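You operate a simulated robot arm through the tools that you are given. There is no shell and no other tool. Be economical: measure what you need, move in short steps, check, and stop when the job is done.

The job below is to be done with a simulated robot arm. You get a single attempt, and the scene is never put back.

## Task
Fit the white float from the top drawer and close the carburettor.
Fine: shut the drawer; teal cover on, both thumb screws tight; the brown float stays in the red box.

Only the result counts: the job must be done as asked and must still hold three seconds after the hand-in. Knocking over, shifting, dropping, spilling or breaking anything else fails it. Lids that push on must go on centred and level and be pressed home; caps that screw on are set level and turned clockwise until they are tight.

## Robot
A 7-joint arm with a fingered hand on a trunk, on a base that drives. Base frame: it is fixed to the floor where the robot stands at the start and does not move with it; the origin is under the middle of the robot, x ahead of it, y to its left, z up. Readings come in cm, degrees, newtons and seconds.
Its first joint turns from -166.0 to 166.0 degrees. Places, roughly: black thumb screw [70, 20, 90]; flange of the carburettor [70, 10, 90]; float well of the carburettor [70, 10, 90]; orange thumb screw [70, 10, 90]; top workbench drawer [80, 20, 70]. Payload 3.7 kg.
The tool frame sits at the grasp point between the pads (the TCP): z along the fingers, y along the line on which they close. The tips reach 2.5 cm beyond it. Largest opening 8.8 cm; the body of the gripper starts 2.9 cm behind the TCP. The gripper is a hand of 5 fingers: y runs from the thumb to the fingers, the wrist lies at [-1.3, -10.6, -17.4] in the tool frame, and closing takes about 1.5 s.
Orientation is told as [roll, pitch, yaw] about the base's x, y, z axes, in that order, counted from this pose: with the fingers straight down and the wrist toward the robot, the tool's x, y and z point along [0, 1, 0], [1, 0, 0] and [0, 0, -1] of the base frame.

## Interface
- The arm moves only by the tool step_arm. Its argument "rows" is a list of rows, each a list of 2 entries, a list of its own where there are three numbers: the shift along the tool's x, y, z in units of 20 mm (1.0 is 20 mm), then the turn, a rotation vector about the tool's x, y, z in units of 6 degrees (1.0 is 6 degrees). In form: [[[dx, dy, dz], [ax, ay, az]], ...]. A call has 1 to 20 rows; each row shifts and turns the commanded pose from where the row before left it, along the tool's axes as they then stand. "jaw" is the gripper command, from -1 (fully open) to 1 (shut), values between in proportion, set as the call begins (left out, the last holds). A call with a number of a shift or a turn outside -1 to 1 is refused whole. A row lasts 0.2 s, in which the tool goes at most 5 cm and 8.6 degrees; a call with a longer step from one row to the next is refused whole, and so is a gripper value outside its range. Where a pose cannot be reached the arm comes as near as it can. A force on the tool above 70 N (or 10 N above the force at the start of the call, whichever is more), or a blocked arm, ends the call early, and 0.2 s more pass. Each finger travels about 10.8 cm/s and halts on what it meets, pressing with about 26 N; the grip force reading is that of the motor and also rises with nothing between the fingers. The clock runs only during rows and for 0.2 s after the last one: add rows that do not move to give the fingers time. It gives the time, the measured TCP pose, the force on the tool (base axes), the opening and the grip force at its end, in the units of the frame above (readings bear some noise), with the torque about the TCP (base axes, N m) and any sound that the robot's microphone picked up.
- Cameras (640 x 400 px; columns grow to the right, rows downward): "scene" is now at [16.77, 24.95, 127.99]; the picture's right is [0.25, -0.97, 0.00], its down [-0.68, -0.17, -0.71] and it looks along [0.69, 0.17, -0.70] (base axes); focal length 214 px, centre (320, 200). "wrist" rides on the gripper at [5.9, -7.9, -10.5] in the tool frame; the picture's right is [-0.73, 0.32, -0.61], its down [-0.62, -0.68, 0.38] and it looks along [-0.29, 0.66, 0.70] (tool axes); focal length 234 px, centre (320, 200). There is no depth. A picture from a camera that has moved, and an enlarged one, comes with that camera's place and axes in the base frame and with its lens. The place of the scene camera against the robot may be out by one fixed shift of up to 1.8 cm in any direction.
- get_image(camera): a new picture of that camera. The clock stands still meanwhile.
- steer(legs): drives the robot by 1 to 6 legs, each [ahead, left, turn to the left] in cm, cm and degrees, along the robot's own axes; the way and the turn of a leg run together, so that a leg with both is an arc; at most 150 cm and 180 degrees a leg. The arm and the cameras ride along, it lands a little off, and it stops where it bumps. It gives what a move gives.
- curl_fingers(index, middle, ring, little, thumb_bend, thumb_turn): sets how far each is bent, from 0 (flat) to 1 (curled in); at 0.3 the hand is open as for a grip, at 0.7 the pads meet at the TCP. One left out holds its place. A second passes; each finger stops where it meets its share of the squeeze, and holds until it gets a number again. A gripper value or a shape takes the hand back. It gives what a move gives, with no picture; readings hold the bend of each and the force on index, middle, ring, little, thumb and palm. thumb_turn goes from beside the hand (0) to across from the fingers (1), as for a grip.
- preshape(shape): the hand has 5 fingers and takes this shape, open, in about a second: jaw (thumb against the fingers, like two jaws); tri (thumb and two fingers); tip (a fingertip pinch); poke (one finger out to press); point (the index stretched); flat (the hand flat); cup (the hand cupped); fist (a fist). The gripper value then closes the fingers along that shape, each until it touches; the sizes above hold for jaw. It gives what a move gives, with no picture.
- head_to(pan, tilt): turns the head with the scene camera to pan (to the left, within 120 degrees either way) and tilt (down, from -29 to 69), counted from straight ahead of the robot. It gives what a move gives.
- zoom(camera, box): a new picture of the part [left, top, right, bottom] of that camera's present view, enlarged. The clock stands still meanwhile.
- close_job(): hands the job in; it is judged then, once.

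Go step by step. Nothing tells you exact positions but the pictures and the camera data: compare them with the known pose of the tool, close in by small moves and look again before you grip or let go. The budget is 120 turns and 78 pictures, counting those below and the enlarged ones. Unless the task says otherwise, let go and move clear before handing in.

The tools are called after "Request:" by a JSON object that holds its "api" and its "payload". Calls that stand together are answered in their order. step_arm: Moves the arm, as the interface text tells. Its arguments: {"type":"object","properties":{"rows":{"type":"array"},"jaw":{"type":"number"}},"required":["rows"]} The other tools are called the same way: preshape (shape) gives the hand a shape; curl_fingers (index, middle, ring, little, thumb_bend, thumb_turn) moves the fingers one by one; steer (legs) drives the base; head_to (pan, tilt) turns the head that bears the scene camera; get_image (camera) takes a picture; zoom (camera, box) takes an enlarged picture of a part of a camera's view; close_job () hands the job in.

At the start:

```text
time_s: 0.0
tcp_pos: [47.03, 31.24, 129.59]
tool_rot: [0.1, 0.1, 0.0]
contact_force: [0.4, -0.7, -0.3]
ft_torque: [-0.02, 0.0, -0.01]
grip_width: 8.76
finger_force: 0.0
shape: jaw
bend: [0.3, 0.3, 0.3, 0.3, 0.3, 0.98]
finger forces: [0.0, 0.0, 0.1, 0.0, 0.1, 0.0]
robot x, y, heading: [-0.08, -0.13, -0.3]
head pan, tilt: [14.2, 44.7]
```

scene: 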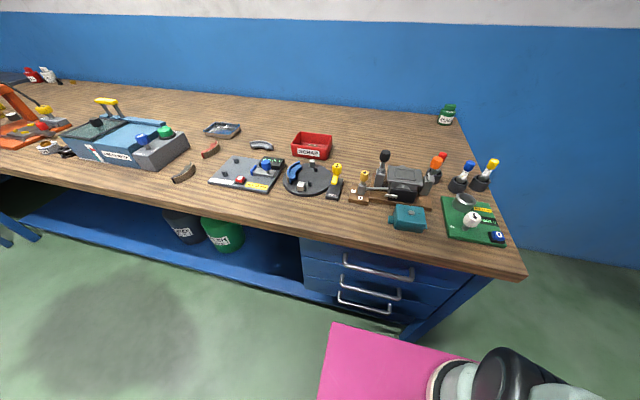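
wrist: 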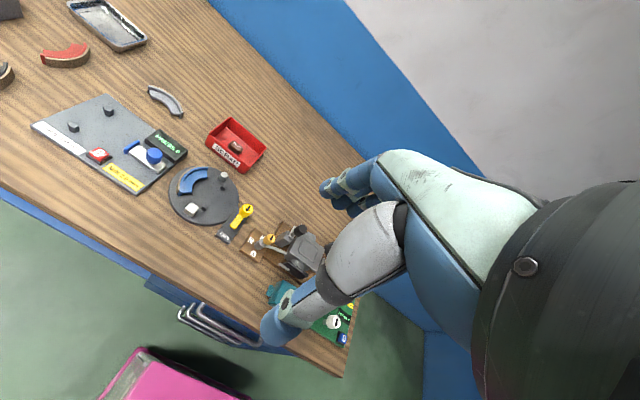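

I see the bench with the carburettor, the teal cover, the red box and the drawers. I'll enlarge the work area first.

Request:
{"api": "zoom", "payload": {"camera": "scene", "box": [330, 130, 530, 255]}}

Request:
{"api": "zoom", "payload": {"camera": "scene", "box": [270, 200, 470, 325]}}

```text
3.20 times, centred on (430, 192) of scene
camera zoom: at [16.77, 24.95, 127.99], right [0.25, -0.97, 0.0], down [-0.68, -0.17, -0.71], along [0.69, 0.17, -0.7], focal length 686 px, centre (-32, 224)
```

zoom: 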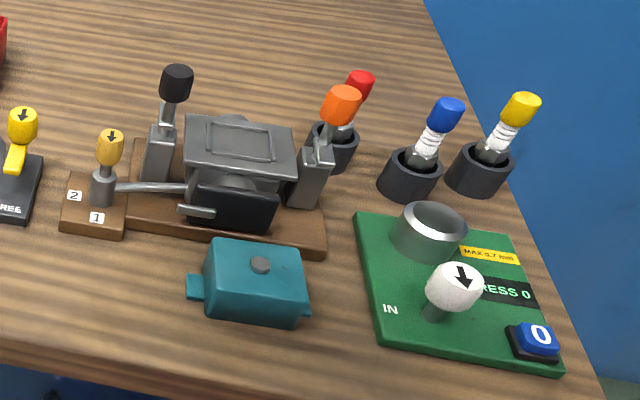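

```text
3.20 times, centred on (370, 262) of scene
camera zoom: at [16.77, 24.95, 127.99], right [0.25, -0.97, 0.0], down [-0.68, -0.17, -0.71], along [0.69, 0.17, -0.7], focal length 686 px, centre (160, 0)
```

zoom: 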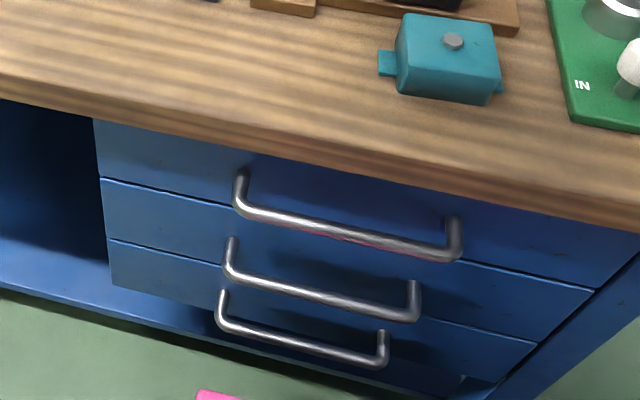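

Enlarging the wrist view of the carburettor, and the float inside the red box, then checking the floor.

Request:
{"api": "zoom", "payload": {"camera": "wrist", "box": [190, 110, 370, 350]}}

Request:
{"api": "head_to", "payload": {"pan": 0, "tilt": 66}}

Request:
{"api": "get_image", "payload": {"camera": "scene"}}

```text
1.67 times, centred on (280, 230) of wrist
camera zoom: at [39.16, 36.95, 140.28], right [0.32, -0.73, 0.61], down [-0.68, -0.62, -0.38], along [0.66, -0.29, -0.7], focal length 390 px, centre (387, 150)
```

zoom: 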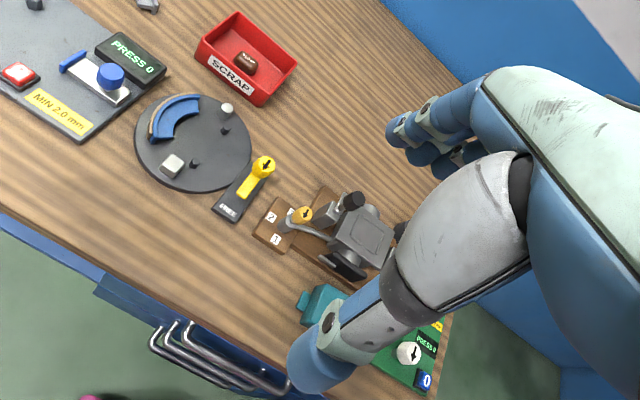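

```text
time_s: 0.8
tcp_pos: [47.04, 31.19, 129.73]
tool_rot: [0.0, -0.1, 0.0]
contact_force: [0.1, 0.1, 0.4]
ft_torque: [-0.01, 0.0, 0.0]
grip_width: 8.76
finger_force: 0.1
shape: jaw
bend: [0.3, 0.3, 0.3, 0.3, 0.3, 0.98]
finger forces: [0.0, 0.0, 0.0, 0.0, 0.1, 0.0]
robot x, y, heading: [-0.21, 0.33, -0.1]
head pan, tilt: [0.0, 66.0]
```

```text
72 pictures are left
camera scene: at [14.82, 22.95, 125.34], right [0.0, -1.0, 0.0], down [-0.91, 0.0, -0.41], along [0.41, 0.0, -0.91], focal length 214 px, centre (320, 200)
```

scene: 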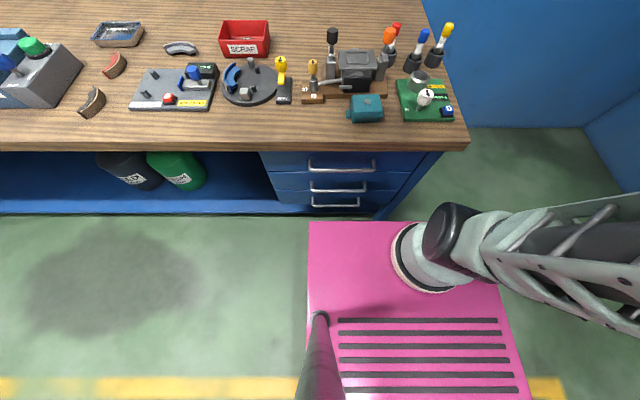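

Request:
{"api": "zoom", "payload": {"camera": "scene", "box": [295, 15, 465, 125]}}

Request:
{"api": "zoom", "payload": {"camera": "scene", "box": [240, 130, 440, 230]}}

```text
3.64 times, centred on (380, 70) of scene
camera zoom: at [14.82, 22.95, 125.34], right [0.0, -1.0, 0.0], down [-0.91, 0.0, -0.41], along [0.41, 0.0, -0.91], focal length 780 px, centre (102, 673)
```

zoom: 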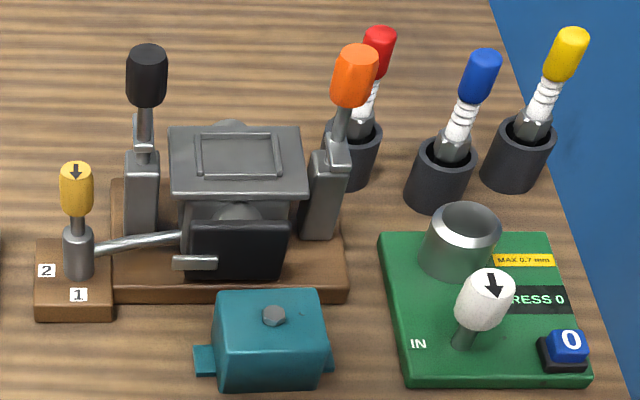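

```text
3.20 times, centred on (340, 180) of scene
camera zoom: at [14.82, 22.95, 125.34], right [0.0, -1.0, 0.0], down [-0.91, 0.0, -0.41], along [0.41, 0.0, -0.91], focal length 686 px, centre (256, 264)
```

zoom: 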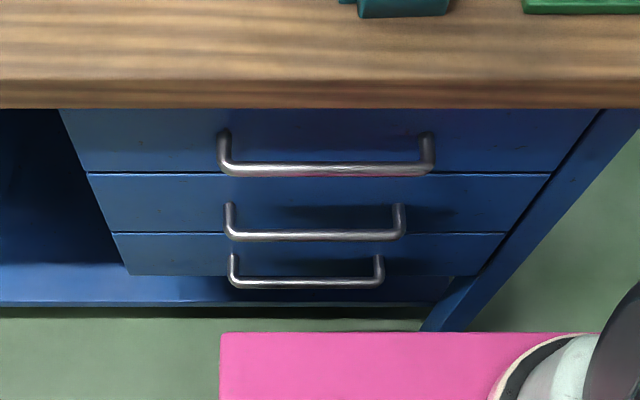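

The pink thing is the robot's own base. I'll back off to give the drawer room, then look at the handle from there.

Request:
{"api": "steer", "payload": {"legs": [[-32, 0, 0]]}}

Request:
{"api": "head_to", "payload": {"pan": 0, "tilt": 40}}

Request:
{"api": "get_image", "payload": {"camera": "scene"}}

```text
time_s: 3.0
tcp_pos: [14.57, 31.2, 129.61]
tool_rot: [0.1, 0.0, -0.1]
contact_force: [-0.1, 1.0, 0.9]
ft_torque: [0.06, 0.03, 0.03]
grip_width: 8.78
finger_force: 0.1
shape: jaw
bend: [0.3, 0.3, 0.3, 0.3, 0.3, 0.98]
finger forces: [0.0, 0.0, 0.0, 0.0, 0.0, 0.0]
robot x, y, heading: [-32.44, -0.38, -0.2]
head pan, tilt: [0.0, 66.0]
```

```text
time_s: 3.9
tcp_pos: [14.59, 31.1, 129.57]
tool_rot: [0.0, 0.0, 0.1]
contact_force: [0.6, -0.1, 0.3]
ft_torque: [0.01, -0.01, -0.01]
grip_width: 8.78
finger_force: 0.0
shape: jaw
bend: [0.3, 0.3, 0.3, 0.3, 0.3, 0.98]
finger forces: [0.1, 0.0, 0.1, 0.0, 0.1, 0.0]
robot x, y, heading: [-32.52, 0.37, 0.1]
head pan, tilt: [0.0, 40.0]
```

```text
69 pictures are left
camera scene: at [-15.05, 22.95, 128.67], right [0.0, -1.0, 0.0], down [-0.64, 0.0, -0.77], along [0.77, 0.0, -0.64], focal length 214 px, centre (320, 200)
```

scene: 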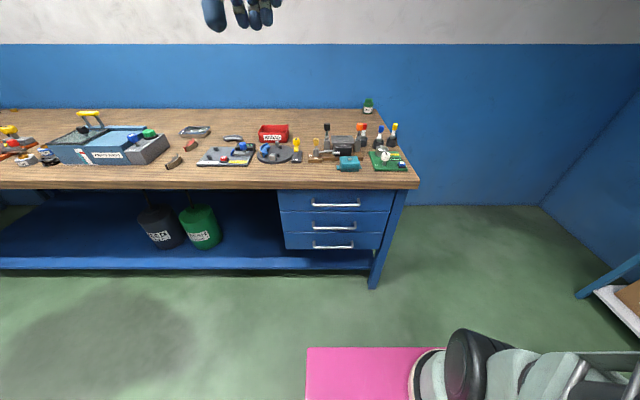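

Request:
{"api": "zoom", "payload": {"camera": "scene", "box": [270, 120, 430, 220]}}

```text
4.00 times, centred on (350, 170) of scene
camera zoom: at [-15.05, 22.95, 128.67], right [0.0, -1.0, 0.0], down [-0.64, 0.0, -0.77], along [0.77, 0.0, -0.64], focal length 858 px, centre (200, 320)
```

zoom: 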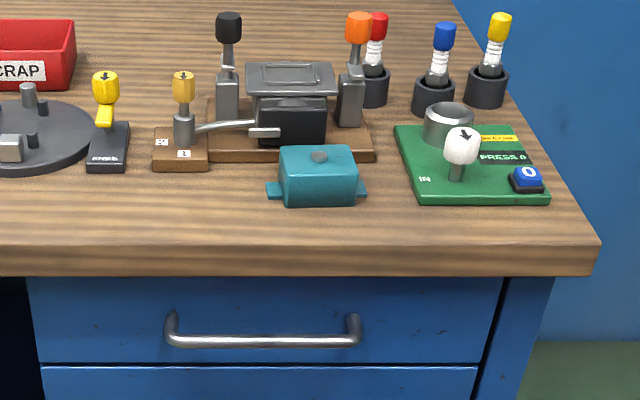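

Handle bar is at about [46.9, 16.9, 73.9], just under the bench overhang (top z≈85). I'll come at it horizontally with the hand pitched about -78°.

Request:
{"api": "step_arm", "payload": {"rows": [[[-0.7, 1, 1], [0, 0, 0]], [[-0.7, 1, 1], [0, 0, 0]], [[-0.7, 1, 1], [0, 0, 0]], [[-0.7, 1, 1], [0, 0, 0]], [[-0.7, 1, 1], [0, 0, 0]], [[-0.7, 1, 1], [0, 0, 0]], [[-0.7, 1, 1], [0, 0, 0]], [[-0.7, 1, 1], [0, 0, 0]], [[-0.7, 1, 1], [0, 0, 0]], [[-0.7, 1, 1], [0, 0, 0]]], "jaw": -0.4}}

Request:
{"api": "step_arm", "payload": {"rows": [[[0, 0, 0], [-1, 0, 0]], [[0, 0, 0], [-1, 0, 0]], [[0, 0, 0], [-1, 0, 0]], [[0, 0, 0], [-1, 0, 0]], [[0, 0, 0], [-1, 0, 0]], [[0, 0, 0], [-1, 0, 0]], [[0, 0, 0], [-1, 0, 0]], [[0, 0, 0], [-1, 0, 0]], [[0, 0, 0], [-1, 0, 0]], [[0, 0, 0], [-1, 0, 0]], [[0, 0, 0], [-1, 0, 0]], [[0, 0, 0], [-1, 0, 0]], [[0, 0, 0], [-1, 0, 0]]]}}

```text
time_s: 6.1
tcp_pos: [34.88, 17.13, 109.53]
tool_rot: [0.0, 0.0, 0.0]
contact_force: [0.2, 0.3, -0.6]
ft_torque: [-0.01, 0.01, -0.01]
grip_width: 6.19
finger_force: 0.0
shape: jaw
bend: [0.27, 0.37, 0.34, 0.35, 0.58, 0.99]
finger forces: [0.1, 0.0, 0.0, 0.0, 0.0, 0.1]
robot x, y, heading: [-32.66, -0.15, 0.3]
head pan, tilt: [0.0, 40.0]
```

```text
time_s: 8.5
tcp_pos: [32.09, 18.39, 109.47]
tool_rot: [17.6, -57.9, -5.2]
contact_force: [0.4, 0.4, 0.5]
ft_torque: [-0.03, -0.01, -0.04]
grip_width: 6.19
finger_force: 0.0
shape: jaw
bend: [0.27, 0.37, 0.34, 0.35, 0.58, 0.99]
finger forces: [0.1, 0.1, 0.0, 0.0, 0.1, 0.0]
robot x, y, heading: [-32.38, 0.12, -0.1]
head pan, tilt: [0.0, 40.0]
stopped in row 11: the arm was blocked; the commanded pose is now the measured one
```

The arm's joint limit stops it at about -58° pitch. I'll settle on about -50°, which still lets the fingers hook behind the bar, and look.

Request:
{"api": "step_arm", "payload": {"rows": [[[0, 0, 0], [0.44, -0.76, -0.13]], [[0, 0, 0], [0.44, -0.76, -0.13]], [[0, 0, 0], [0.44, -0.76, -0.13]]]}}

Request:
{"api": "get_image", "payload": {"camera": "scene"}}

```text
time_s: 9.5
tcp_pos: [32.47, 14.46, 105.69]
tool_rot: [0.6, -46.0, -3.3]
contact_force: [-0.6, 0.3, -0.5]
ft_torque: [-0.03, -0.04, -0.01]
grip_width: 6.18
finger_force: 0.1
shape: jaw
bend: [0.27, 0.37, 0.34, 0.35, 0.58, 0.99]
finger forces: [0.1, 0.0, 0.1, 0.0, 0.1, 0.1]
robot x, y, heading: [-32.15, 0.01, -0.0]
head pan, tilt: [0.0, 40.0]
stopped in row 3: the arm was blocked; the commanded pose is now the measured one
```

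```text
67 pictures are left
camera scene: at [-14.67, 19.84, 129.1], right [-0.04, -1.0, -0.02], down [-0.64, 0.04, -0.76], along [0.76, -0.02, -0.65], focal length 214 px, centre (320, 200)
```

scene: 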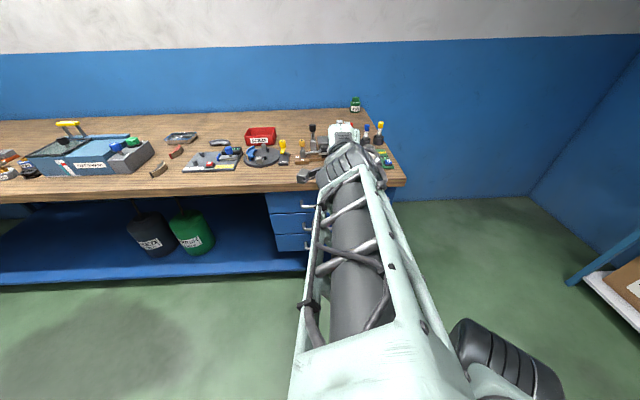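

The forearm seems to press against the camera mast, since the scene camera has shifted. I'll move the hand to the robot's right and later drive the base left instead.

Request:
{"api": "step_arm", "payload": {"rows": [[[-1, 0, 0], [0, 0, 0]], [[-1, 0, 0], [0, 0, 0]], [[-1, 0, 0], [0, 0, 0]], [[-1, 0, 0], [0, 0, 0]], [[-1, 0, 0], [0, 0, 0]], [[-1, 0, 0], [0, 0, 0]], [[-1, 0, 0], [0, 0, 0]], [[-1, 0, 0], [0, 0, 0]], [[-1, 0, 0], [0, 0, 0]], [[-1, 0, 0], [0, 0, 0]], [[-1, 0, 0], [0, 0, 0]], [[-1, 0, 0], [0, 0, 0]], [[-1, 0, 0], [0, 0, 0]], [[-1, 0, 0], [0, 0, 0]]]}}

Request:
{"api": "get_image", "payload": {"camera": "scene"}}

```text
time_s: 12.5
tcp_pos: [31.03, -10.8, 106.92]
tool_rot: [-1.4, -47.0, -1.7]
contact_force: [0.6, 0.4, -0.2]
ft_torque: [-0.01, 0.0, -0.02]
grip_width: 6.18
finger_force: 0.2
shape: jaw
bend: [0.27, 0.37, 0.34, 0.35, 0.58, 0.99]
finger forces: [0.0, 0.0, 0.1, 0.0, 0.0, 0.1]
robot x, y, heading: [-32.6, -0.18, -0.1]
head pan, tilt: [0.0, 40.0]
```

```text
66 pictures are left
camera scene: at [-15.05, 22.92, 128.67], right [0.0, -1.0, 0.0], down [-0.64, 0.0, -0.77], along [0.77, 0.0, -0.64], focal length 214 px, centre (320, 200)
```

scene: 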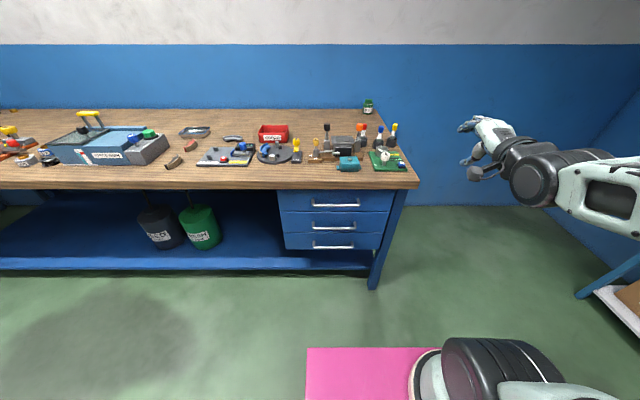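

Request:
{"api": "steer", "payload": {"legs": [[0, 28, 0]]}}

Request:
{"api": "step_arm", "payload": {"rows": [[[0, 0, 0], [-1, 0, 0]], [[0, 0, 0], [-1, 0, 0]], [[0, 0, 0], [-1, 0, 0]], [[0, 0, 0], [-1, 0, 0]], [[0, 0, 0], [-1, 0, 0]]]}}

```text
time_s: 14.4
tcp_pos: [31.03, 17.46, 106.84]
tool_rot: [-1.3, -47.0, -1.6]
contact_force: [0.6, 1.2, -0.9]
ft_torque: [-0.01, 0.01, 0.03]
grip_width: 6.17
finger_force: 0.1
shape: jaw
bend: [0.27, 0.37, 0.34, 0.35, 0.58, 0.99]
finger forces: [0.0, 0.0, 0.0, 0.0, 0.0, 0.0]
robot x, y, heading: [-32.2, 28.07, 0.2]
head pan, tilt: [0.0, 40.0]
```

```text
time_s: 15.6
tcp_pos: [35.43, 16.42, 112.77]
tool_rot: [-4.4, -77.1, 1.6]
contact_force: [0.3, 0.8, -0.6]
ft_torque: [0.02, -0.01, -0.03]
grip_width: 6.18
finger_force: 0.0
shape: jaw
bend: [0.27, 0.37, 0.34, 0.35, 0.58, 0.99]
finger forces: [0.0, 0.1, 0.0, 0.0, 0.0, 0.1]
out of reach, approached as far as the arm can: row 1, 2, 3, 4, 5
robot x, y, heading: [-31.97, 28.24, 0.0]
head pan, tilt: [0.0, 40.0]
```

Request:
{"api": "step_arm", "payload": {"rows": [[[0, -0.96, 0.427], [0, 0, 0]], [[0, -0.96, 0.427], [0, 0, 0]], [[0, -0.96, 0.427], [0, 0, 0]], [[0, -0.96, 0.427], [0, 0, 0]], [[0, -0.96, 0.427], [0, 0, 0]], [[0, -0.96, 0.427], [0, 0, 0]], [[0, -0.96, 0.427], [0, 0, 0]], [[0, -0.96, 0.427], [0, 0, 0]], [[0, -0.96, 0.427], [0, 0, 0]], [[0, -0.96, 0.427], [0, 0, 0]], [[0, -0.96, 0.427], [0, 0, 0]], [[0, -0.96, 0.427], [0, 0, 0]], [[0, -0.96, 0.427], [0, 0, 0]], [[0, -0.96, 0.427], [0, 0, 0]]]}}

Request:
{"api": "get_image", "payload": {"camera": "scene"}}

```text
time_s: 18.6
tcp_pos: [46.35, 14.33, 87.62]
tool_rot: [-4.2, -77.2, 1.5]
contact_force: [0.1, 0.4, 1.1]
ft_torque: [0.0, -0.02, 0.02]
grip_width: 6.18
finger_force: 0.1
shape: jaw
bend: [0.27, 0.37, 0.34, 0.35, 0.58, 0.99]
finger forces: [0.0, 0.0, 0.0, 0.0, 0.0, 0.1]
out of reach, approached as far as the arm can: row 1, 2, 3, 4, 5, 6, 7, 8, 10
robot x, y, heading: [-32.47, 28.53, 0.1]
head pan, tilt: [0.0, 40.0]
```

```text
65 pictures are left
camera scene: at [-15.09, 51.1, 128.67], right [0.0, -1.0, 0.0], down [-0.64, 0.0, -0.77], along [0.77, 0.0, -0.64], focal length 214 px, centre (320, 200)
```

scene: 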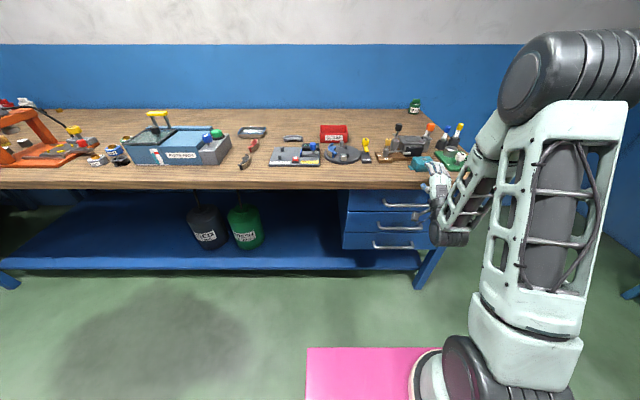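

The fingertips are over the bench edge, so I back the base off 10 cm before lowering.

Request:
{"api": "steer", "payload": {"legs": [[-10, 0, 0]]}}

Request:
{"api": "step_arm", "payload": {"rows": [[[0, -0.975, 0.222], [0, 0, 0]], [[0, -0.975, 0.222], [0, 0, 0]], [[0, -0.975, 0.222], [0, 0, 0]], [[0, -0.975, 0.222], [0, 0, 0]], [[0, -0.975, 0.222], [0, 0, 0]], [[0, -0.975, 0.222], [0, 0, 0]]]}}

Request:
{"api": "zoom", "payload": {"camera": "scene", "box": [330, 100, 530, 260]}}

Request:
{"api": "get_image", "payload": {"camera": "wrist"}}

```text
time_s: 19.8
tcp_pos: [36.3, 14.44, 87.73]
tool_rot: [-4.3, -77.1, 1.4]
contact_force: [0.0, -0.1, 0.4]
ft_torque: [0.0, 0.0, -0.01]
grip_width: 6.17
finger_force: 0.1
shape: jaw
bend: [0.27, 0.37, 0.34, 0.35, 0.58, 0.99]
finger forces: [0.1, 0.0, 0.0, 0.0, 0.1, 0.0]
robot x, y, heading: [-42.35, 28.3, 0.1]
head pan, tilt: [0.0, 40.0]
```

```text
time_s: 21.2
tcp_pos: [36.33, 14.22, 75.78]
tool_rot: [-4.3, -77.1, 1.5]
contact_force: [-0.6, 0.5, 0.0]
ft_torque: [-0.01, -0.02, 0.0]
grip_width: 6.17
finger_force: 0.2
shape: jaw
bend: [0.27, 0.37, 0.34, 0.35, 0.58, 0.99]
finger forces: [0.0, 0.0, 0.0, 0.0, 0.0, 0.0]
robot x, y, heading: [-42.51, 28.22, -0.2]
head pan, tilt: [0.0, 40.0]
```

```text
2.50 times, centred on (430, 180) of scene
camera zoom: at [-25.2, 51.09, 128.67], right [0.0, -1.0, 0.0], down [-0.64, 0.0, -0.77], along [0.77, 0.0, -0.64], focal length 536 px, centre (45, 250)
```

zoom: 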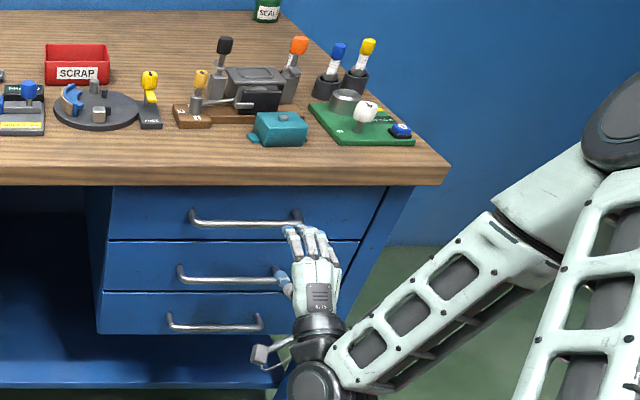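

```text
63 pictures are left
camera wrist: at [24.64, 20.44, 70.42], right [-0.55, -0.69, 0.46], down [0.19, -0.65, -0.74], along [0.81, -0.32, 0.49], focal length 234 px, centre (320, 200)
```

wrist: 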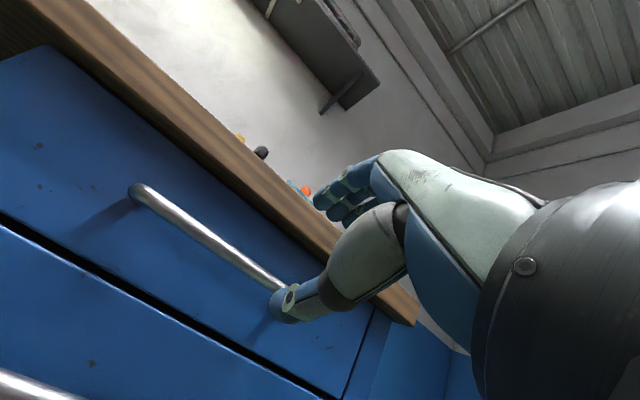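

Wrist view puts the bar at z≈73.4 with its left end at y≈24.9, centred near y 15.5. I'll move level and forward 8 cm, then look.

Request:
{"api": "step_arm", "payload": {"rows": [[[0, -0.975, 0.222], [0, 0, 0]], [[0, 0.0, 1], [0, 0, 0]], [[0, 0.22, 0.97], [0, 0, 0]], [[0, 0.22, 0.97], [0, 0, 0]], [[0.3, 0.22, 0.97], [0, 0, 0]]], "jaw": -0.6}}

Request:
{"api": "get_image", "payload": {"camera": "wrist"}}

Request:
{"api": "zoom", "payload": {"camera": "scene", "box": [360, 150, 480, 240]}}

```text
time_s: 22.4
tcp_pos: [44.21, 14.47, 73.12]
tool_rot: [-4.3, -76.9, 1.5]
contact_force: [0.5, 0.2, 0.1]
ft_torque: [0.02, -0.01, -0.01]
grip_width: 7.04
finger_force: 0.0
shape: jaw
bend: [0.27, 0.34, 0.32, 0.33, 0.49, 0.99]
finger forces: [0.0, 0.1, 0.0, 0.0, 0.0, 0.0]
robot x, y, heading: [-42.46, 28.34, -0.2]
head pan, tilt: [0.0, 40.0]
```

```text
62 pictures are left
camera wrist: at [32.57, 20.73, 67.81], right [-0.55, -0.69, 0.46], down [0.19, -0.65, -0.74], along [0.81, -0.32, 0.49], focal length 234 px, centre (320, 200)
```

wrist: 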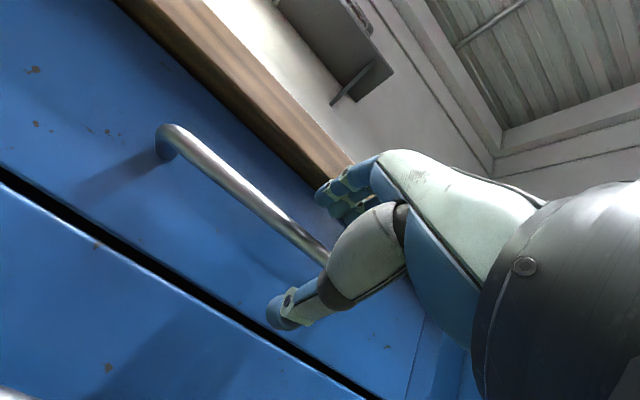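

```text
4.44 times, centred on (420, 195) of scene
camera zoom: at [-25.18, 51.07, 128.67], right [0.0, -1.0, 0.0], down [-0.64, 0.0, -0.77], along [0.77, 0.0, -0.64], focal length 953 px, centre (-124, 222)
```

zoom: 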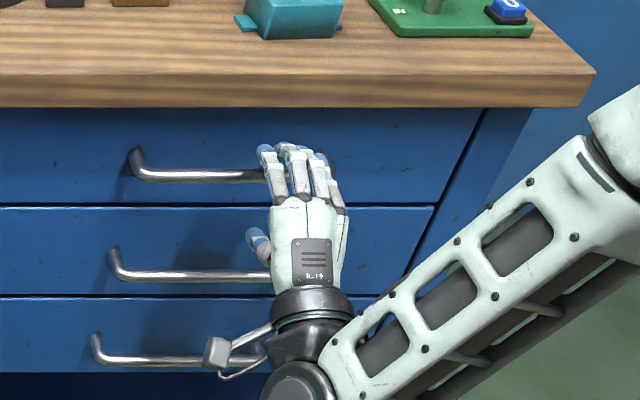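

Fingers straddle the bar. I'll advance about 3.5 cm and close.

Request:
{"api": "step_arm", "payload": {"rows": [[[0, 0.22, 0.97], [0, 0, 0]], [[0, 0.17, 0.7], [0, 0, 0]]]}}

Request:
{"api": "step_arm", "payload": {"rows": [[[0, 0, 0], [0, 0, 0]], [[0, 0, 0], [0, 0, 0]], [[0, 0, 0], [0, 0, 0]], [[0, 0, 0], [0, 0, 0]], [[0, 0, 0], [0, 0, 0]], [[0, 0, 0], [0, 0, 0]], [[0, 0, 0], [0, 0, 0]]], "jaw": 1}}

Request:
{"api": "get_image", "payload": {"camera": "wrist"}}

```text
time_s: 23.0
tcp_pos: [47.69, 14.18, 73.17]
tool_rot: [-4.3, -77.0, 1.4]
contact_force: [0.0, -0.1, 0.6]
ft_torque: [0.02, -0.01, 0.02]
grip_width: 7.01
finger_force: 0.1
shape: jaw
bend: [0.27, 0.34, 0.32, 0.33, 0.49, 0.99]
finger forces: [0.0, 0.1, 0.0, 0.0, 0.0, 0.0]
robot x, y, heading: [-42.32, 27.84, 0.0]
head pan, tilt: [0.0, 40.0]
```

```text
time_s: 24.6
tcp_pos: [47.64, 14.23, 73.11]
tool_rot: [-4.2, -77.0, 1.4]
contact_force: [0.7, -0.3, -5.3]
ft_torque: [-0.08, -0.01, 0.01]
grip_width: 0.0
finger_force: 26.6
shape: jaw
bend: [0.72, 0.7, 0.7, 0.59, 0.72, 1.0]
finger forces: [3.7, 1.3, 2.0, 1.5, 27.3, 0.0]
robot x, y, heading: [-42.33, 28.21, 0.3]
head pan, tilt: [0.0, 40.0]
```

```text
60 pictures are left
camera wrist: at [35.97, 20.44, 67.87], right [-0.55, -0.69, 0.46], down [0.19, -0.65, -0.74], along [0.81, -0.32, 0.49], focal length 234 px, centre (320, 200)
```

wrist: 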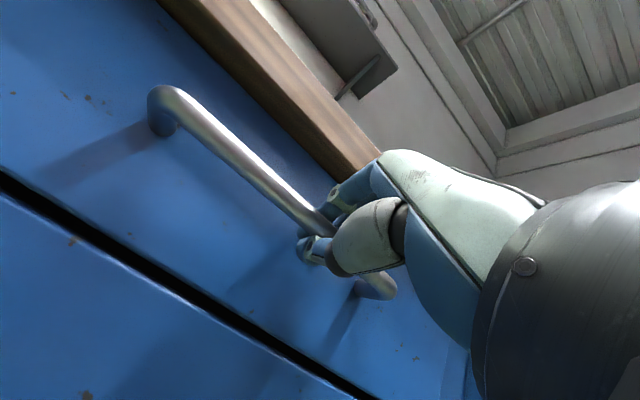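

The fingers close around the bar, caging it. I pull the drawer out level.

Request:
{"api": "step_arm", "payload": {"rows": [[[0, -0.11, -0.49], [0, 0, 0]], [[0, -0.11, -0.49], [0, 0, 0]], [[0, -0.11, -0.49], [0, 0, 0]], [[0, -0.11, -0.49], [0, 0, 0]], [[0, -0.11, -0.49], [0, 0, 0]], [[0, -0.11, -0.49], [0, 0, 0]], [[0, -0.11, -0.49], [0, 0, 0]], [[0, -0.11, -0.49], [0, 0, 0]], [[0, -0.11, -0.49], [0, 0, 0]], [[0, -0.11, -0.49], [0, 0, 0]], [[0, -0.11, -0.49], [0, 0, 0]], [[0, -0.11, -0.49], [0, 0, 0]], [[0, -0.11, -0.49], [0, 0, 0]], [[0, -0.11, -0.49], [0, 0, 0]], [[0, -0.11, -0.49], [0, 0, 0]], [[0, -0.11, -0.49], [0, 0, 0]], [[0, -0.11, -0.49], [0, 0, 0]], [[0, -0.11, -0.49], [0, 0, 0]]]}}

Request:
{"api": "get_image", "payload": {"camera": "scene"}}

```text
time_s: 28.4
tcp_pos: [31.35, 14.82, 72.54]
tool_rot: [-3.9, -77.4, 1.4]
contact_force: [0.6, 2.0, 24.2]
ft_torque: [-0.22, -0.15, 0.07]
grip_width: 0.0
finger_force: 26.1
shape: jaw
bend: [0.72, 0.7, 0.71, 0.52, 0.73, 1.0]
finger forces: [10.7, 5.8, 3.4, 1.9, 0.2, 0.0]
out of reach, approached as far as the arm can: row 16, 17, 18
robot x, y, heading: [-42.48, 28.47, -0.2]
head pan, tilt: [0.0, 40.0]
```

```text
59 pictures are left
camera scene: at [-25.27, 51.12, 128.68], right [0.0, -1.0, 0.0], down [-0.64, 0.0, -0.77], along [0.77, 0.0, -0.64], focal length 214 px, centre (320, 200)
```

scene: 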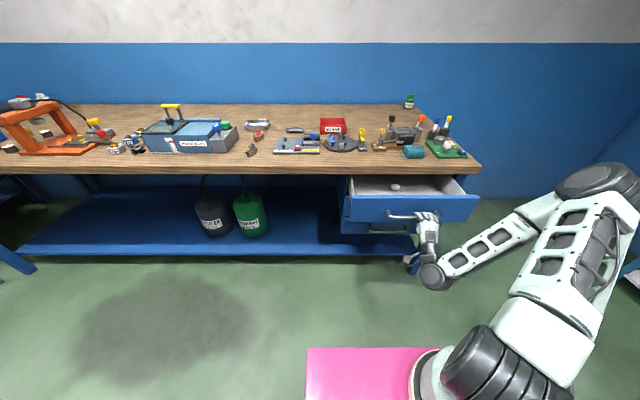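

Request:
{"api": "zoom", "payload": {"camera": "scene", "box": [330, 130, 490, 230]}}

```text
4.00 times, centred on (410, 180) of scene
camera zoom: at [-25.27, 51.12, 128.68], right [0.0, -1.0, 0.0], down [-0.64, 0.0, -0.77], along [0.77, 0.0, -0.64], focal length 858 px, centre (-40, 280)
```

zoom: 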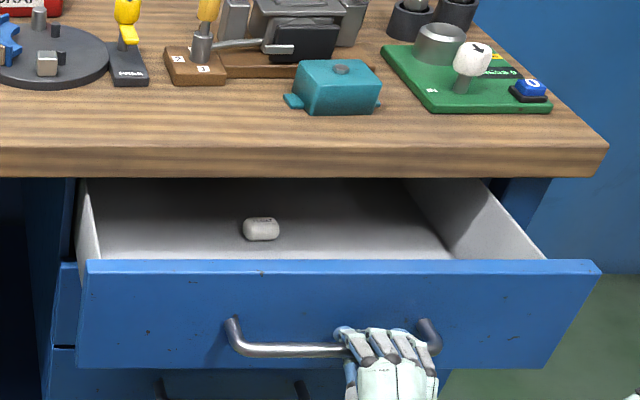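

The white float lies at about x 50, still under the bench edge, so the drawer must come out about 13 cm more. I'll pull by driving back.

Request:
{"api": "step_arm", "payload": {"rows": [[[0, 0.25, 0.1], [0, 0, 0]], [[0, 0, 0], [0, 0, 0]]]}}

Request:
{"api": "steer", "payload": {"legs": [[-13, 0, 0]]}}

Request:
{"api": "zoom", "payload": {"camera": "scene", "box": [330, 110, 490, 210]}}

```text
time_s: 29.0
tcp_pos: [31.79, 14.67, 72.63]
tool_rot: [-4.5, -77.0, 1.6]
contact_force: [-0.3, 7.2, -2.0]
ft_torque: [-0.17, 0.01, 0.07]
grip_width: 0.0
finger_force: 26.2
shape: jaw
bend: [0.72, 0.7, 0.71, 0.56, 0.73, 1.0]
finger forces: [2.0, 0.9, 2.0, 1.5, 6.1, 0.0]
robot x, y, heading: [-42.47, 28.27, 0.1]
head pan, tilt: [0.0, 40.0]
```

```text
time_s: 30.3
tcp_pos: [18.59, 14.86, 72.6]
tool_rot: [-4.3, -77.1, 1.6]
contact_force: [1.5, -4.7, -2.0]
ft_torque: [-0.07, 0.01, 0.05]
grip_width: 0.0
finger_force: 26.0
shape: jaw
bend: [0.72, 0.7, 0.7, 0.57, 0.73, 1.0]
finger forces: [2.3, 0.8, 2.3, 1.9, 7.0, 0.1]
robot x, y, heading: [-55.24, 28.06, 0.5]
head pan, tilt: [0.0, 40.0]
```

```text
4.00 times, centred on (410, 160) of scene
camera zoom: at [-38.49, 51.09, 128.67], right [0.0, -1.0, 0.0], down [-0.64, 0.0, -0.77], along [0.77, 0.0, -0.64], focal length 858 px, centre (-40, 360)
```

zoom: 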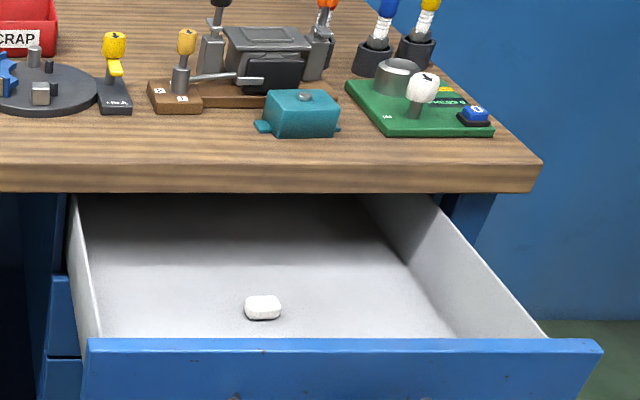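

Drawer is open about 29 cm and the float is at roughly [37, 17, 72.5]. I release the handle and back off.

Request:
{"api": "step_arm", "payload": {"rows": [[[0, 0, 0], [0, 0, 0]], [[0, 0, 0], [0, 0, 0]], [[0, 0, 0], [0, 0, 0]], [[0, 0, 0], [0, 0, 0]], [[0, 0, 0], [0, 0, 0]]], "jaw": -0.7}}

Request:
{"api": "steer", "payload": {"legs": [[-10, 0, 0]]}}

Request:
{"api": "get_image", "payload": {"camera": "scene"}}

```text
time_s: 31.5
tcp_pos: [18.53, 14.69, 72.72]
tool_rot: [-4.2, -77.1, 1.6]
contact_force: [0.0, -0.1, 0.5]
ft_torque: [0.0, -0.01, -0.02]
grip_width: 7.49
finger_force: 0.0
shape: jaw
bend: [0.28, 0.33, 0.31, 0.32, 0.43, 0.99]
finger forces: [0.1, 0.0, 0.0, 0.0, 0.1, 0.0]
robot x, y, heading: [-55.88, 28.18, 0.1]
head pan, tilt: [0.0, 40.0]
```

```text
time_s: 32.6
tcp_pos: [8.39, 14.72, 72.65]
tool_rot: [-4.2, -77.0, 1.7]
contact_force: [-0.3, -1.1, -0.3]
ft_torque: [-0.02, 0.01, -0.01]
grip_width: 7.49
finger_force: 0.1
shape: jaw
bend: [0.28, 0.33, 0.31, 0.32, 0.43, 0.99]
finger forces: [0.0, 0.0, 0.0, 0.1, 0.0, 0.0]
robot x, y, heading: [-65.8, 27.96, 0.3]
head pan, tilt: [0.0, 40.0]
```

```text
56 pictures are left
camera scene: at [-48.65, 51.07, 128.67], right [0.0, -1.0, 0.0], down [-0.64, 0.0, -0.77], along [0.77, 0.0, -0.64], focal length 214 px, centre (320, 200)
```

scene: 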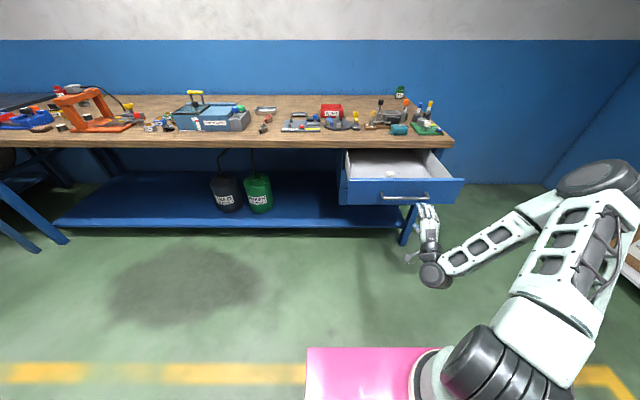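

Request:
{"api": "step_arm", "payload": {"rows": [[[0, 0.975, -0.2], [0, 0, 0]], [[0, 0.975, -0.2], [0, 0, 0]], [[0, 0.975, -0.2], [0, 0, 0]], [[0, 0.975, -0.2], [0, 0, 0]], [[0, 0.975, -0.2], [0, 0, 0]], [[0, 0.975, -0.2], [0, 0, 0]], [[0, 0.975, -0.2], [0, 0, 0]], [[0, 0.975, -0.2], [0, 0, 0]], [[0, 0.975, -0.2], [0, 0, 0]], [[0, 0.975, -0.2], [0, 0, 0]]]}}

Request:
{"api": "step_arm", "payload": {"rows": [[[0, 0, 0], [1, 0, 0]], [[0, 0, 0], [1, 0, 0]], [[0, 0, 0], [1, 0, 0]], [[0, 0, 0], [1, 0, 0]], [[0, 0, 0], [1, 0, 0]], [[0, 0, 0], [1, 0, 0]], [[0, 0, 0], [1, 0, 0]], [[0, 0, 0], [1, 0, 0]], [[0, 0, 0], [1, 0, 0]], [[0, 0, 0], [1, 0, 0]], [[0, 0, 0], [1, 0, 0]], [[0, 0, 0], [1, 0, 0]], [[0, 0, 0], [0.83, 0, 0]]]}}

```text
time_s: 34.8
tcp_pos: [12.26, 14.2, 91.58]
tool_rot: [-4.2, -77.0, 1.6]
contact_force: [-0.8, -0.3, 1.2]
ft_torque: [0.0, -0.03, -0.01]
grip_width: 7.46
finger_force: 0.1
shape: jaw
bend: [0.28, 0.33, 0.31, 0.32, 0.43, 0.99]
finger forces: [0.0, 0.1, 0.0, 0.1, 0.0, 0.0]
out of reach, approached as far as the arm can: row 1, 2, 3, 4, 5, 7
robot x, y, heading: [-65.95, 27.92, -0.1]
head pan, tilt: [0.0, 40.0]
```

```text
time_s: 37.6
tcp_pos: [12.17, 14.52, 91.6]
tool_rot: [0.1, -7.0, -1.2]
contact_force: [0.0, 0.0, -0.9]
ft_torque: [0.02, 0.01, 0.03]
grip_width: 7.5
finger_force: 0.0
shape: jaw
bend: [0.28, 0.33, 0.31, 0.32, 0.43, 0.99]
finger forces: [0.0, 0.0, 0.1, 0.1, 0.0, 0.0]
out of reach, approached as far as the arm can: row 11, 12
robot x, y, heading: [-65.84, 28.05, 0.5]
head pan, tilt: [0.0, 40.0]
```

Request:
{"api": "steer", "payload": {"legs": [[19, 2, 0]]}}

Request:
{"api": "step_arm", "payload": {"rows": [[[0, 0.5, 0], [0.9, 0, -0.2]], [[0, 0, 0], [0.27, 0, 0]]]}}

Request:
{"api": "get_image", "payload": {"camera": "wrist"}}

Request:
{"api": "zoom", "payload": {"camera": "scene", "box": [330, 110, 530, 235]}}

```text
time_s: 39.2
tcp_pos: [31.31, 16.68, 91.68]
tool_rot: [0.1, -7.0, -1.2]
contact_force: [0.2, -0.6, 0.0]
ft_torque: [0.0, 0.03, 0.01]
grip_width: 7.48
finger_force: 0.2
shape: jaw
bend: [0.28, 0.33, 0.31, 0.32, 0.43, 0.99]
finger forces: [0.0, 0.1, 0.0, 0.1, 0.0, 0.1]
robot x, y, heading: [-46.7, 30.31, 0.1]
head pan, tilt: [0.0, 40.0]
```

```text
time_s: 39.8
tcp_pos: [32.48, 16.7, 91.76]
tool_rot: [0.0, 0.0, 0.1]
contact_force: [0.0, 0.4, 0.1]
ft_torque: [-0.01, -0.01, -0.02]
grip_width: 7.47
finger_force: 0.0
shape: jaw
bend: [0.28, 0.33, 0.31, 0.32, 0.43, 0.99]
finger forces: [0.0, 0.0, 0.1, 0.0, 0.0, 0.0]
robot x, y, heading: [-46.97, 30.5, 0.3]
head pan, tilt: [0.0, 40.0]
```

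```text
55 pictures are left
camera wrist: at [24.56, 22.44, 102.35], right [0.32, -0.73, 0.61], down [-0.68, -0.62, -0.38], along [0.66, -0.29, -0.7], focal length 234 px, centre (320, 200)
```

wrist: 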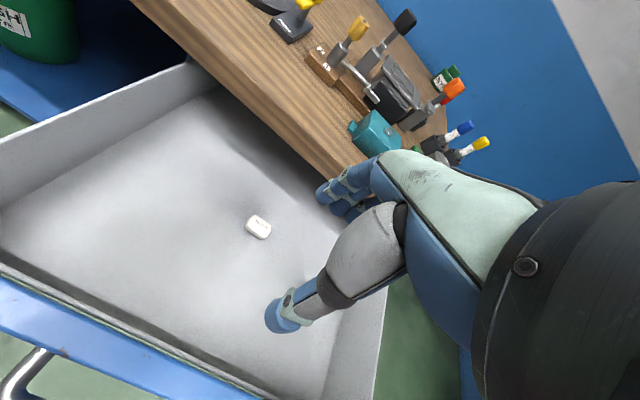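

```text
3.20 times, centred on (430, 172) of scene
camera zoom: at [-29.59, 53.13, 128.67], right [0.0, -1.0, 0.0], down [-0.64, 0.0, -0.77], along [0.77, 0.0, -0.64], focal length 686 px, centre (-32, 288)
```

zoom: 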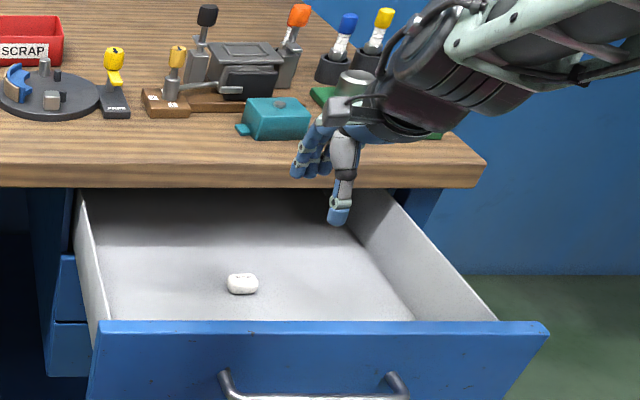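

The float is near [42.8, 16.3, 69], fairly close to the bench edge. I'll come lower with a slight pitch, a narrower jaw, and look again.

Request:
{"api": "step_arm", "payload": {"rows": [[[0, 0.4, 0.5], [-1, 0, 0]], [[0, 0.4, 1], [-1, 0, 0]], [[0, 0.2, 1], [0, 0, 0]], [[0, 0.2, 1], [0, 0, 0]], [[0, 0.2, 1], [0, 0, 0]]], "jaw": -0.3}}

Request:
{"api": "get_image", "payload": {"camera": "wrist"}}

Request:
{"api": "zoom", "payload": {"camera": "scene", "box": [330, 110, 530, 235]}}

```text
time_s: 41.0
tcp_pos: [36.11, 16.91, 84.42]
tool_rot: [0.1, -11.9, 0.1]
contact_force: [-0.2, -0.4, -0.2]
ft_torque: [-0.01, -0.04, 0.03]
grip_width: 5.78
finger_force: 0.1
shape: jaw
bend: [0.28, 0.39, 0.35, 0.36, 0.61, 1.0]
finger forces: [0.0, 0.1, 0.0, 0.0, 0.0, 0.0]
out of reach, approached as far as the arm can: row 2, 3
robot x, y, heading: [-46.79, 30.34, 0.2]
head pan, tilt: [0.0, 40.0]
```

```text
53 pictures are left
camera wrist: at [26.19, 22.72, 93.27], right [0.19, -0.73, 0.66], down [-0.59, -0.62, -0.52], along [0.79, -0.29, -0.54], focal length 234 px, centre (320, 200)
```

wrist: 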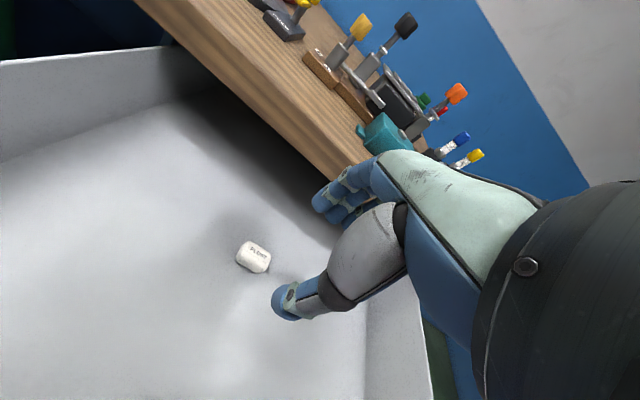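

```text
3.20 times, centred on (430, 172) of scene
camera zoom: at [-29.6, 53.13, 128.67], right [0.0, -1.0, 0.0], down [-0.64, 0.0, -0.77], along [0.77, 0.0, -0.64], focal length 686 px, centre (-32, 288)
```

zoom: 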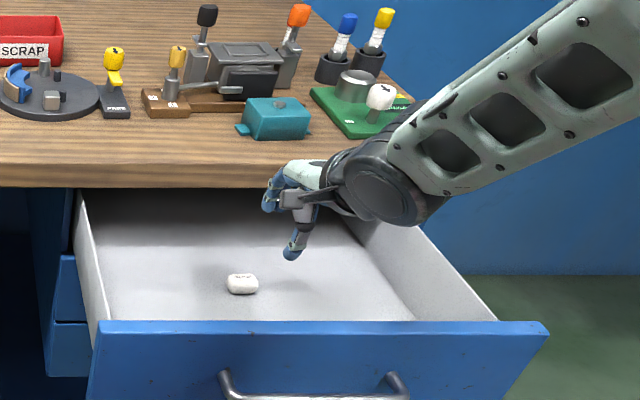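

Refined float position is about [43.6, 15.9, 68]. I descend most of the way and look.

Request:
{"api": "step_arm", "payload": {"rows": [[[-0.06, 0.275, 0.953], [0, 0, 0]], [[-0.06, 0.275, 0.953], [0, 0, 0]], [[-0.06, 0.275, 0.953], [0, 0, 0]], [[-0.06, 0.275, 0.953], [0, 0, 0]], [[-0.06, 0.275, 0.953], [0, 0, 0]], [[-0.06, 0.275, 0.953], [0, 0, 0]]]}}

Request:
{"api": "get_image", "payload": {"camera": "wrist"}}

Request:
{"api": "zoom", "payload": {"camera": "scene", "box": [350, 140, 490, 228]}}

```text
time_s: 42.4
tcp_pos: [41.69, 16.2, 74.06]
tool_rot: [0.0, -12.0, 0.0]
contact_force: [0.0, -0.5, 0.6]
ft_torque: [-0.03, 0.0, 0.0]
grip_width: 5.74
finger_force: 0.0
shape: jaw
bend: [0.28, 0.39, 0.35, 0.36, 0.61, 1.0]
finger forces: [0.0, 0.1, 0.0, 0.0, 0.1, 0.0]
robot x, y, heading: [-46.94, 29.9, 0.3]
head pan, tilt: [0.0, 40.0]
```

```text
51 pictures are left
camera wrist: at [31.85, 21.89, 82.82], right [0.19, -0.73, 0.66], down [-0.59, -0.62, -0.52], along [0.79, -0.29, -0.54], focal length 234 px, centre (320, 200)
```

wrist: 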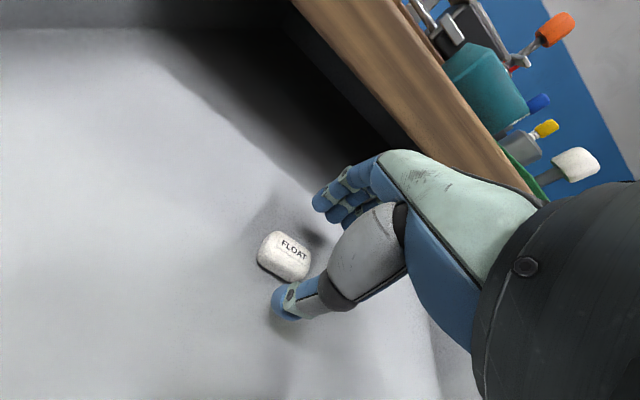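

```text
4.55 times, centred on (420, 184) of scene
camera zoom: at [-29.6, 53.13, 128.67], right [0.0, -1.0, 0.0], down [-0.64, 0.0, -0.77], along [0.77, 0.0, -0.64], focal length 975 px, centre (-134, 273)
```

zoom: 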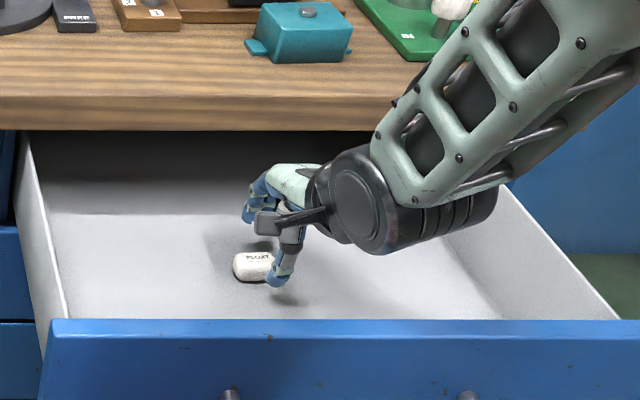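

Float centre is about [42.7, 16.1, 69.3], aligned with the tool's x. I lower carefully to just above the drawer floor.

Request:
{"api": "step_arm", "payload": {"rows": [[[-0.03, 0.12, 0.75], [0, 0, 0]], [[-0.03, 0.12, 0.75], [0, 0, 0]]]}}

Request:
{"api": "get_image", "payload": {"camera": "wrist"}}

Request:
{"api": "zoom", "payload": {"camera": "scene", "box": [380, 165, 460, 215]}}

```text
time_s: 43.0
tcp_pos: [42.99, 16.05, 71.38]
tool_rot: [0.0, -12.4, 0.0]
contact_force: [1.6, -0.2, 23.8]
ft_torque: [0.08, 0.45, 0.01]
grip_width: 4.98
finger_force: 0.0
shape: jaw
bend: [0.28, 0.39, 0.35, 0.36, 0.74, 1.0]
finger forces: [0.0, 0.1, 0.0, 0.1, 24.0, 0.0]
robot x, y, heading: [-47.08, 29.6, -0.0]
head pan, tilt: [0.0, 40.0]
```

```text
49 pictures are left
camera wrist: at [33.05, 21.81, 80.14], right [0.19, -0.73, 0.66], down [-0.58, -0.62, -0.52], along [0.79, -0.29, -0.54], focal length 234 px, centre (320, 200)
```

wrist: 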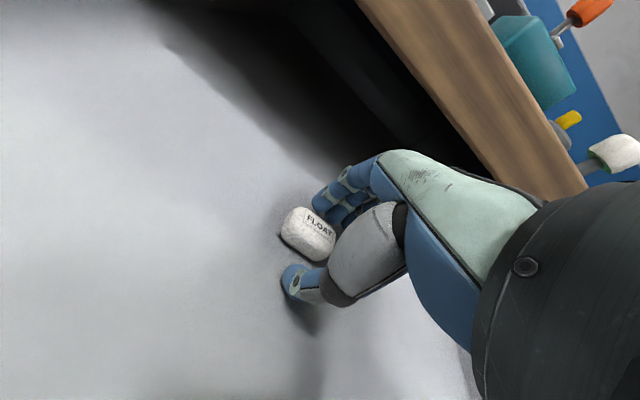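

```text
8.00 times, centred on (420, 190) of scene
camera zoom: at [-29.68, 53.14, 128.68], right [0.0, -1.0, 0.0], down [-0.64, 0.0, -0.77], along [0.77, 0.0, -0.64], focal length 1716 px, centre (-480, 280)
```

zoom: 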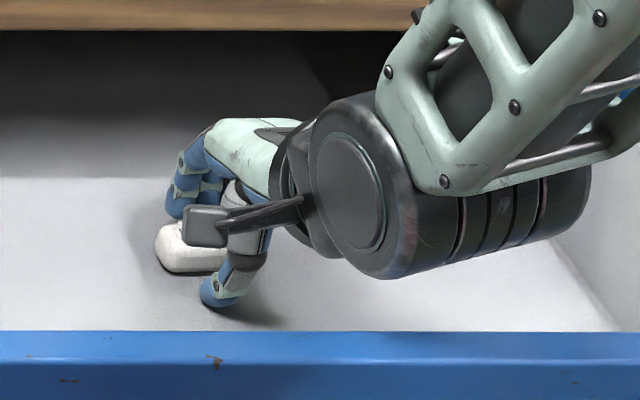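

The thumb touched the drawer floor (z≈68.3), and the float is about 1.2 cm further ahead. I lift slightly, shift forward and close gently.

Request:
{"api": "step_arm", "payload": {"rows": [[[0, 0, -0.25], [0, 0, 0]], [[0.05, 0.6, -0.05], [0, 0, 0]], [[0, 0, 0], [0, 0, 0]]]}}

Request:
{"api": "get_image", "payload": {"camera": "wrist"}}

```text
time_s: 43.8
tcp_pos: [43.8, 16.23, 71.87]
tool_rot: [0.0, -11.8, 0.0]
contact_force: [0.1, 0.1, -0.5]
ft_torque: [-0.01, 0.01, -0.02]
grip_width: 5.76
finger_force: 0.0
shape: jaw
bend: [0.28, 0.39, 0.35, 0.36, 0.61, 1.0]
finger forces: [0.0, 0.1, 0.0, 0.0, 0.1, 0.0]
robot x, y, heading: [-46.59, 30.12, 0.1]
head pan, tilt: [0.0, 40.0]
```

```text
47 pictures are left
camera wrist: at [34.01, 21.91, 80.72], right [0.19, -0.73, 0.66], down [-0.59, -0.62, -0.52], along [0.79, -0.29, -0.55], focal length 234 px, centre (320, 200)
```

wrist: 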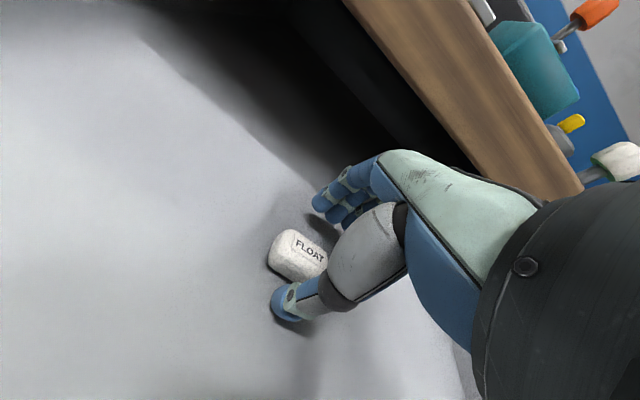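

Request:
{"api": "step_arm", "payload": {"rows": [[[0, -0.1, 0.08], [0, 0, 0]], [[0, 0, 0], [0, 0, 0]], [[0, 0, 0], [0, 0, 0]], [[0, 0, 0], [0, 0, 0]], [[0, 0, 0], [0, 0, 0]], [[0, 0, 0], [0, 0, 0]], [[0, 0, 0], [0, 0, 0]]], "jaw": 1}}

Request:
{"api": "get_image", "payload": {"camera": "wrist"}}

```text
time_s: 45.4
tcp_pos: [43.72, 16.16, 71.72]
tool_rot: [0.1, -12.0, 0.0]
contact_force: [0.2, -0.1, -0.1]
ft_torque: [0.01, 0.01, -0.02]
grip_width: 2.18
finger_force: 25.6
shape: jaw
bend: [0.74, 0.55, 0.62, 0.6, 0.75, 1.0]
finger forces: [13.8, 7.8, 0.1, 0.0, 22.0, 0.0]
robot x, y, heading: [-46.76, 29.99, -0.0]
head pan, tilt: [0.0, 40.0]
```

```text
46 pictures are left
camera wrist: at [33.88, 21.93, 80.55], right [0.19, -0.73, 0.66], down [-0.59, -0.62, -0.52], along [0.79, -0.29, -0.54], focal length 234 px, centre (320, 200)
```

wrist: 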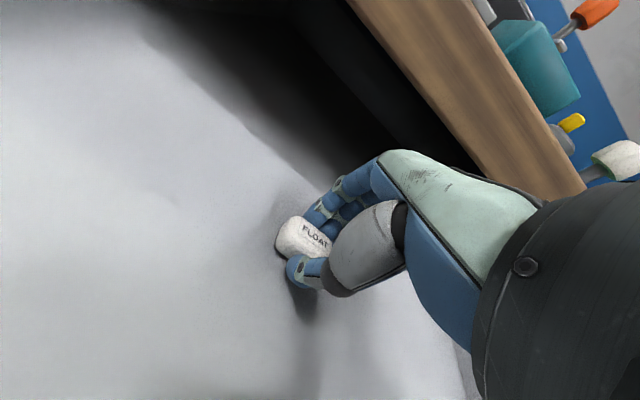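

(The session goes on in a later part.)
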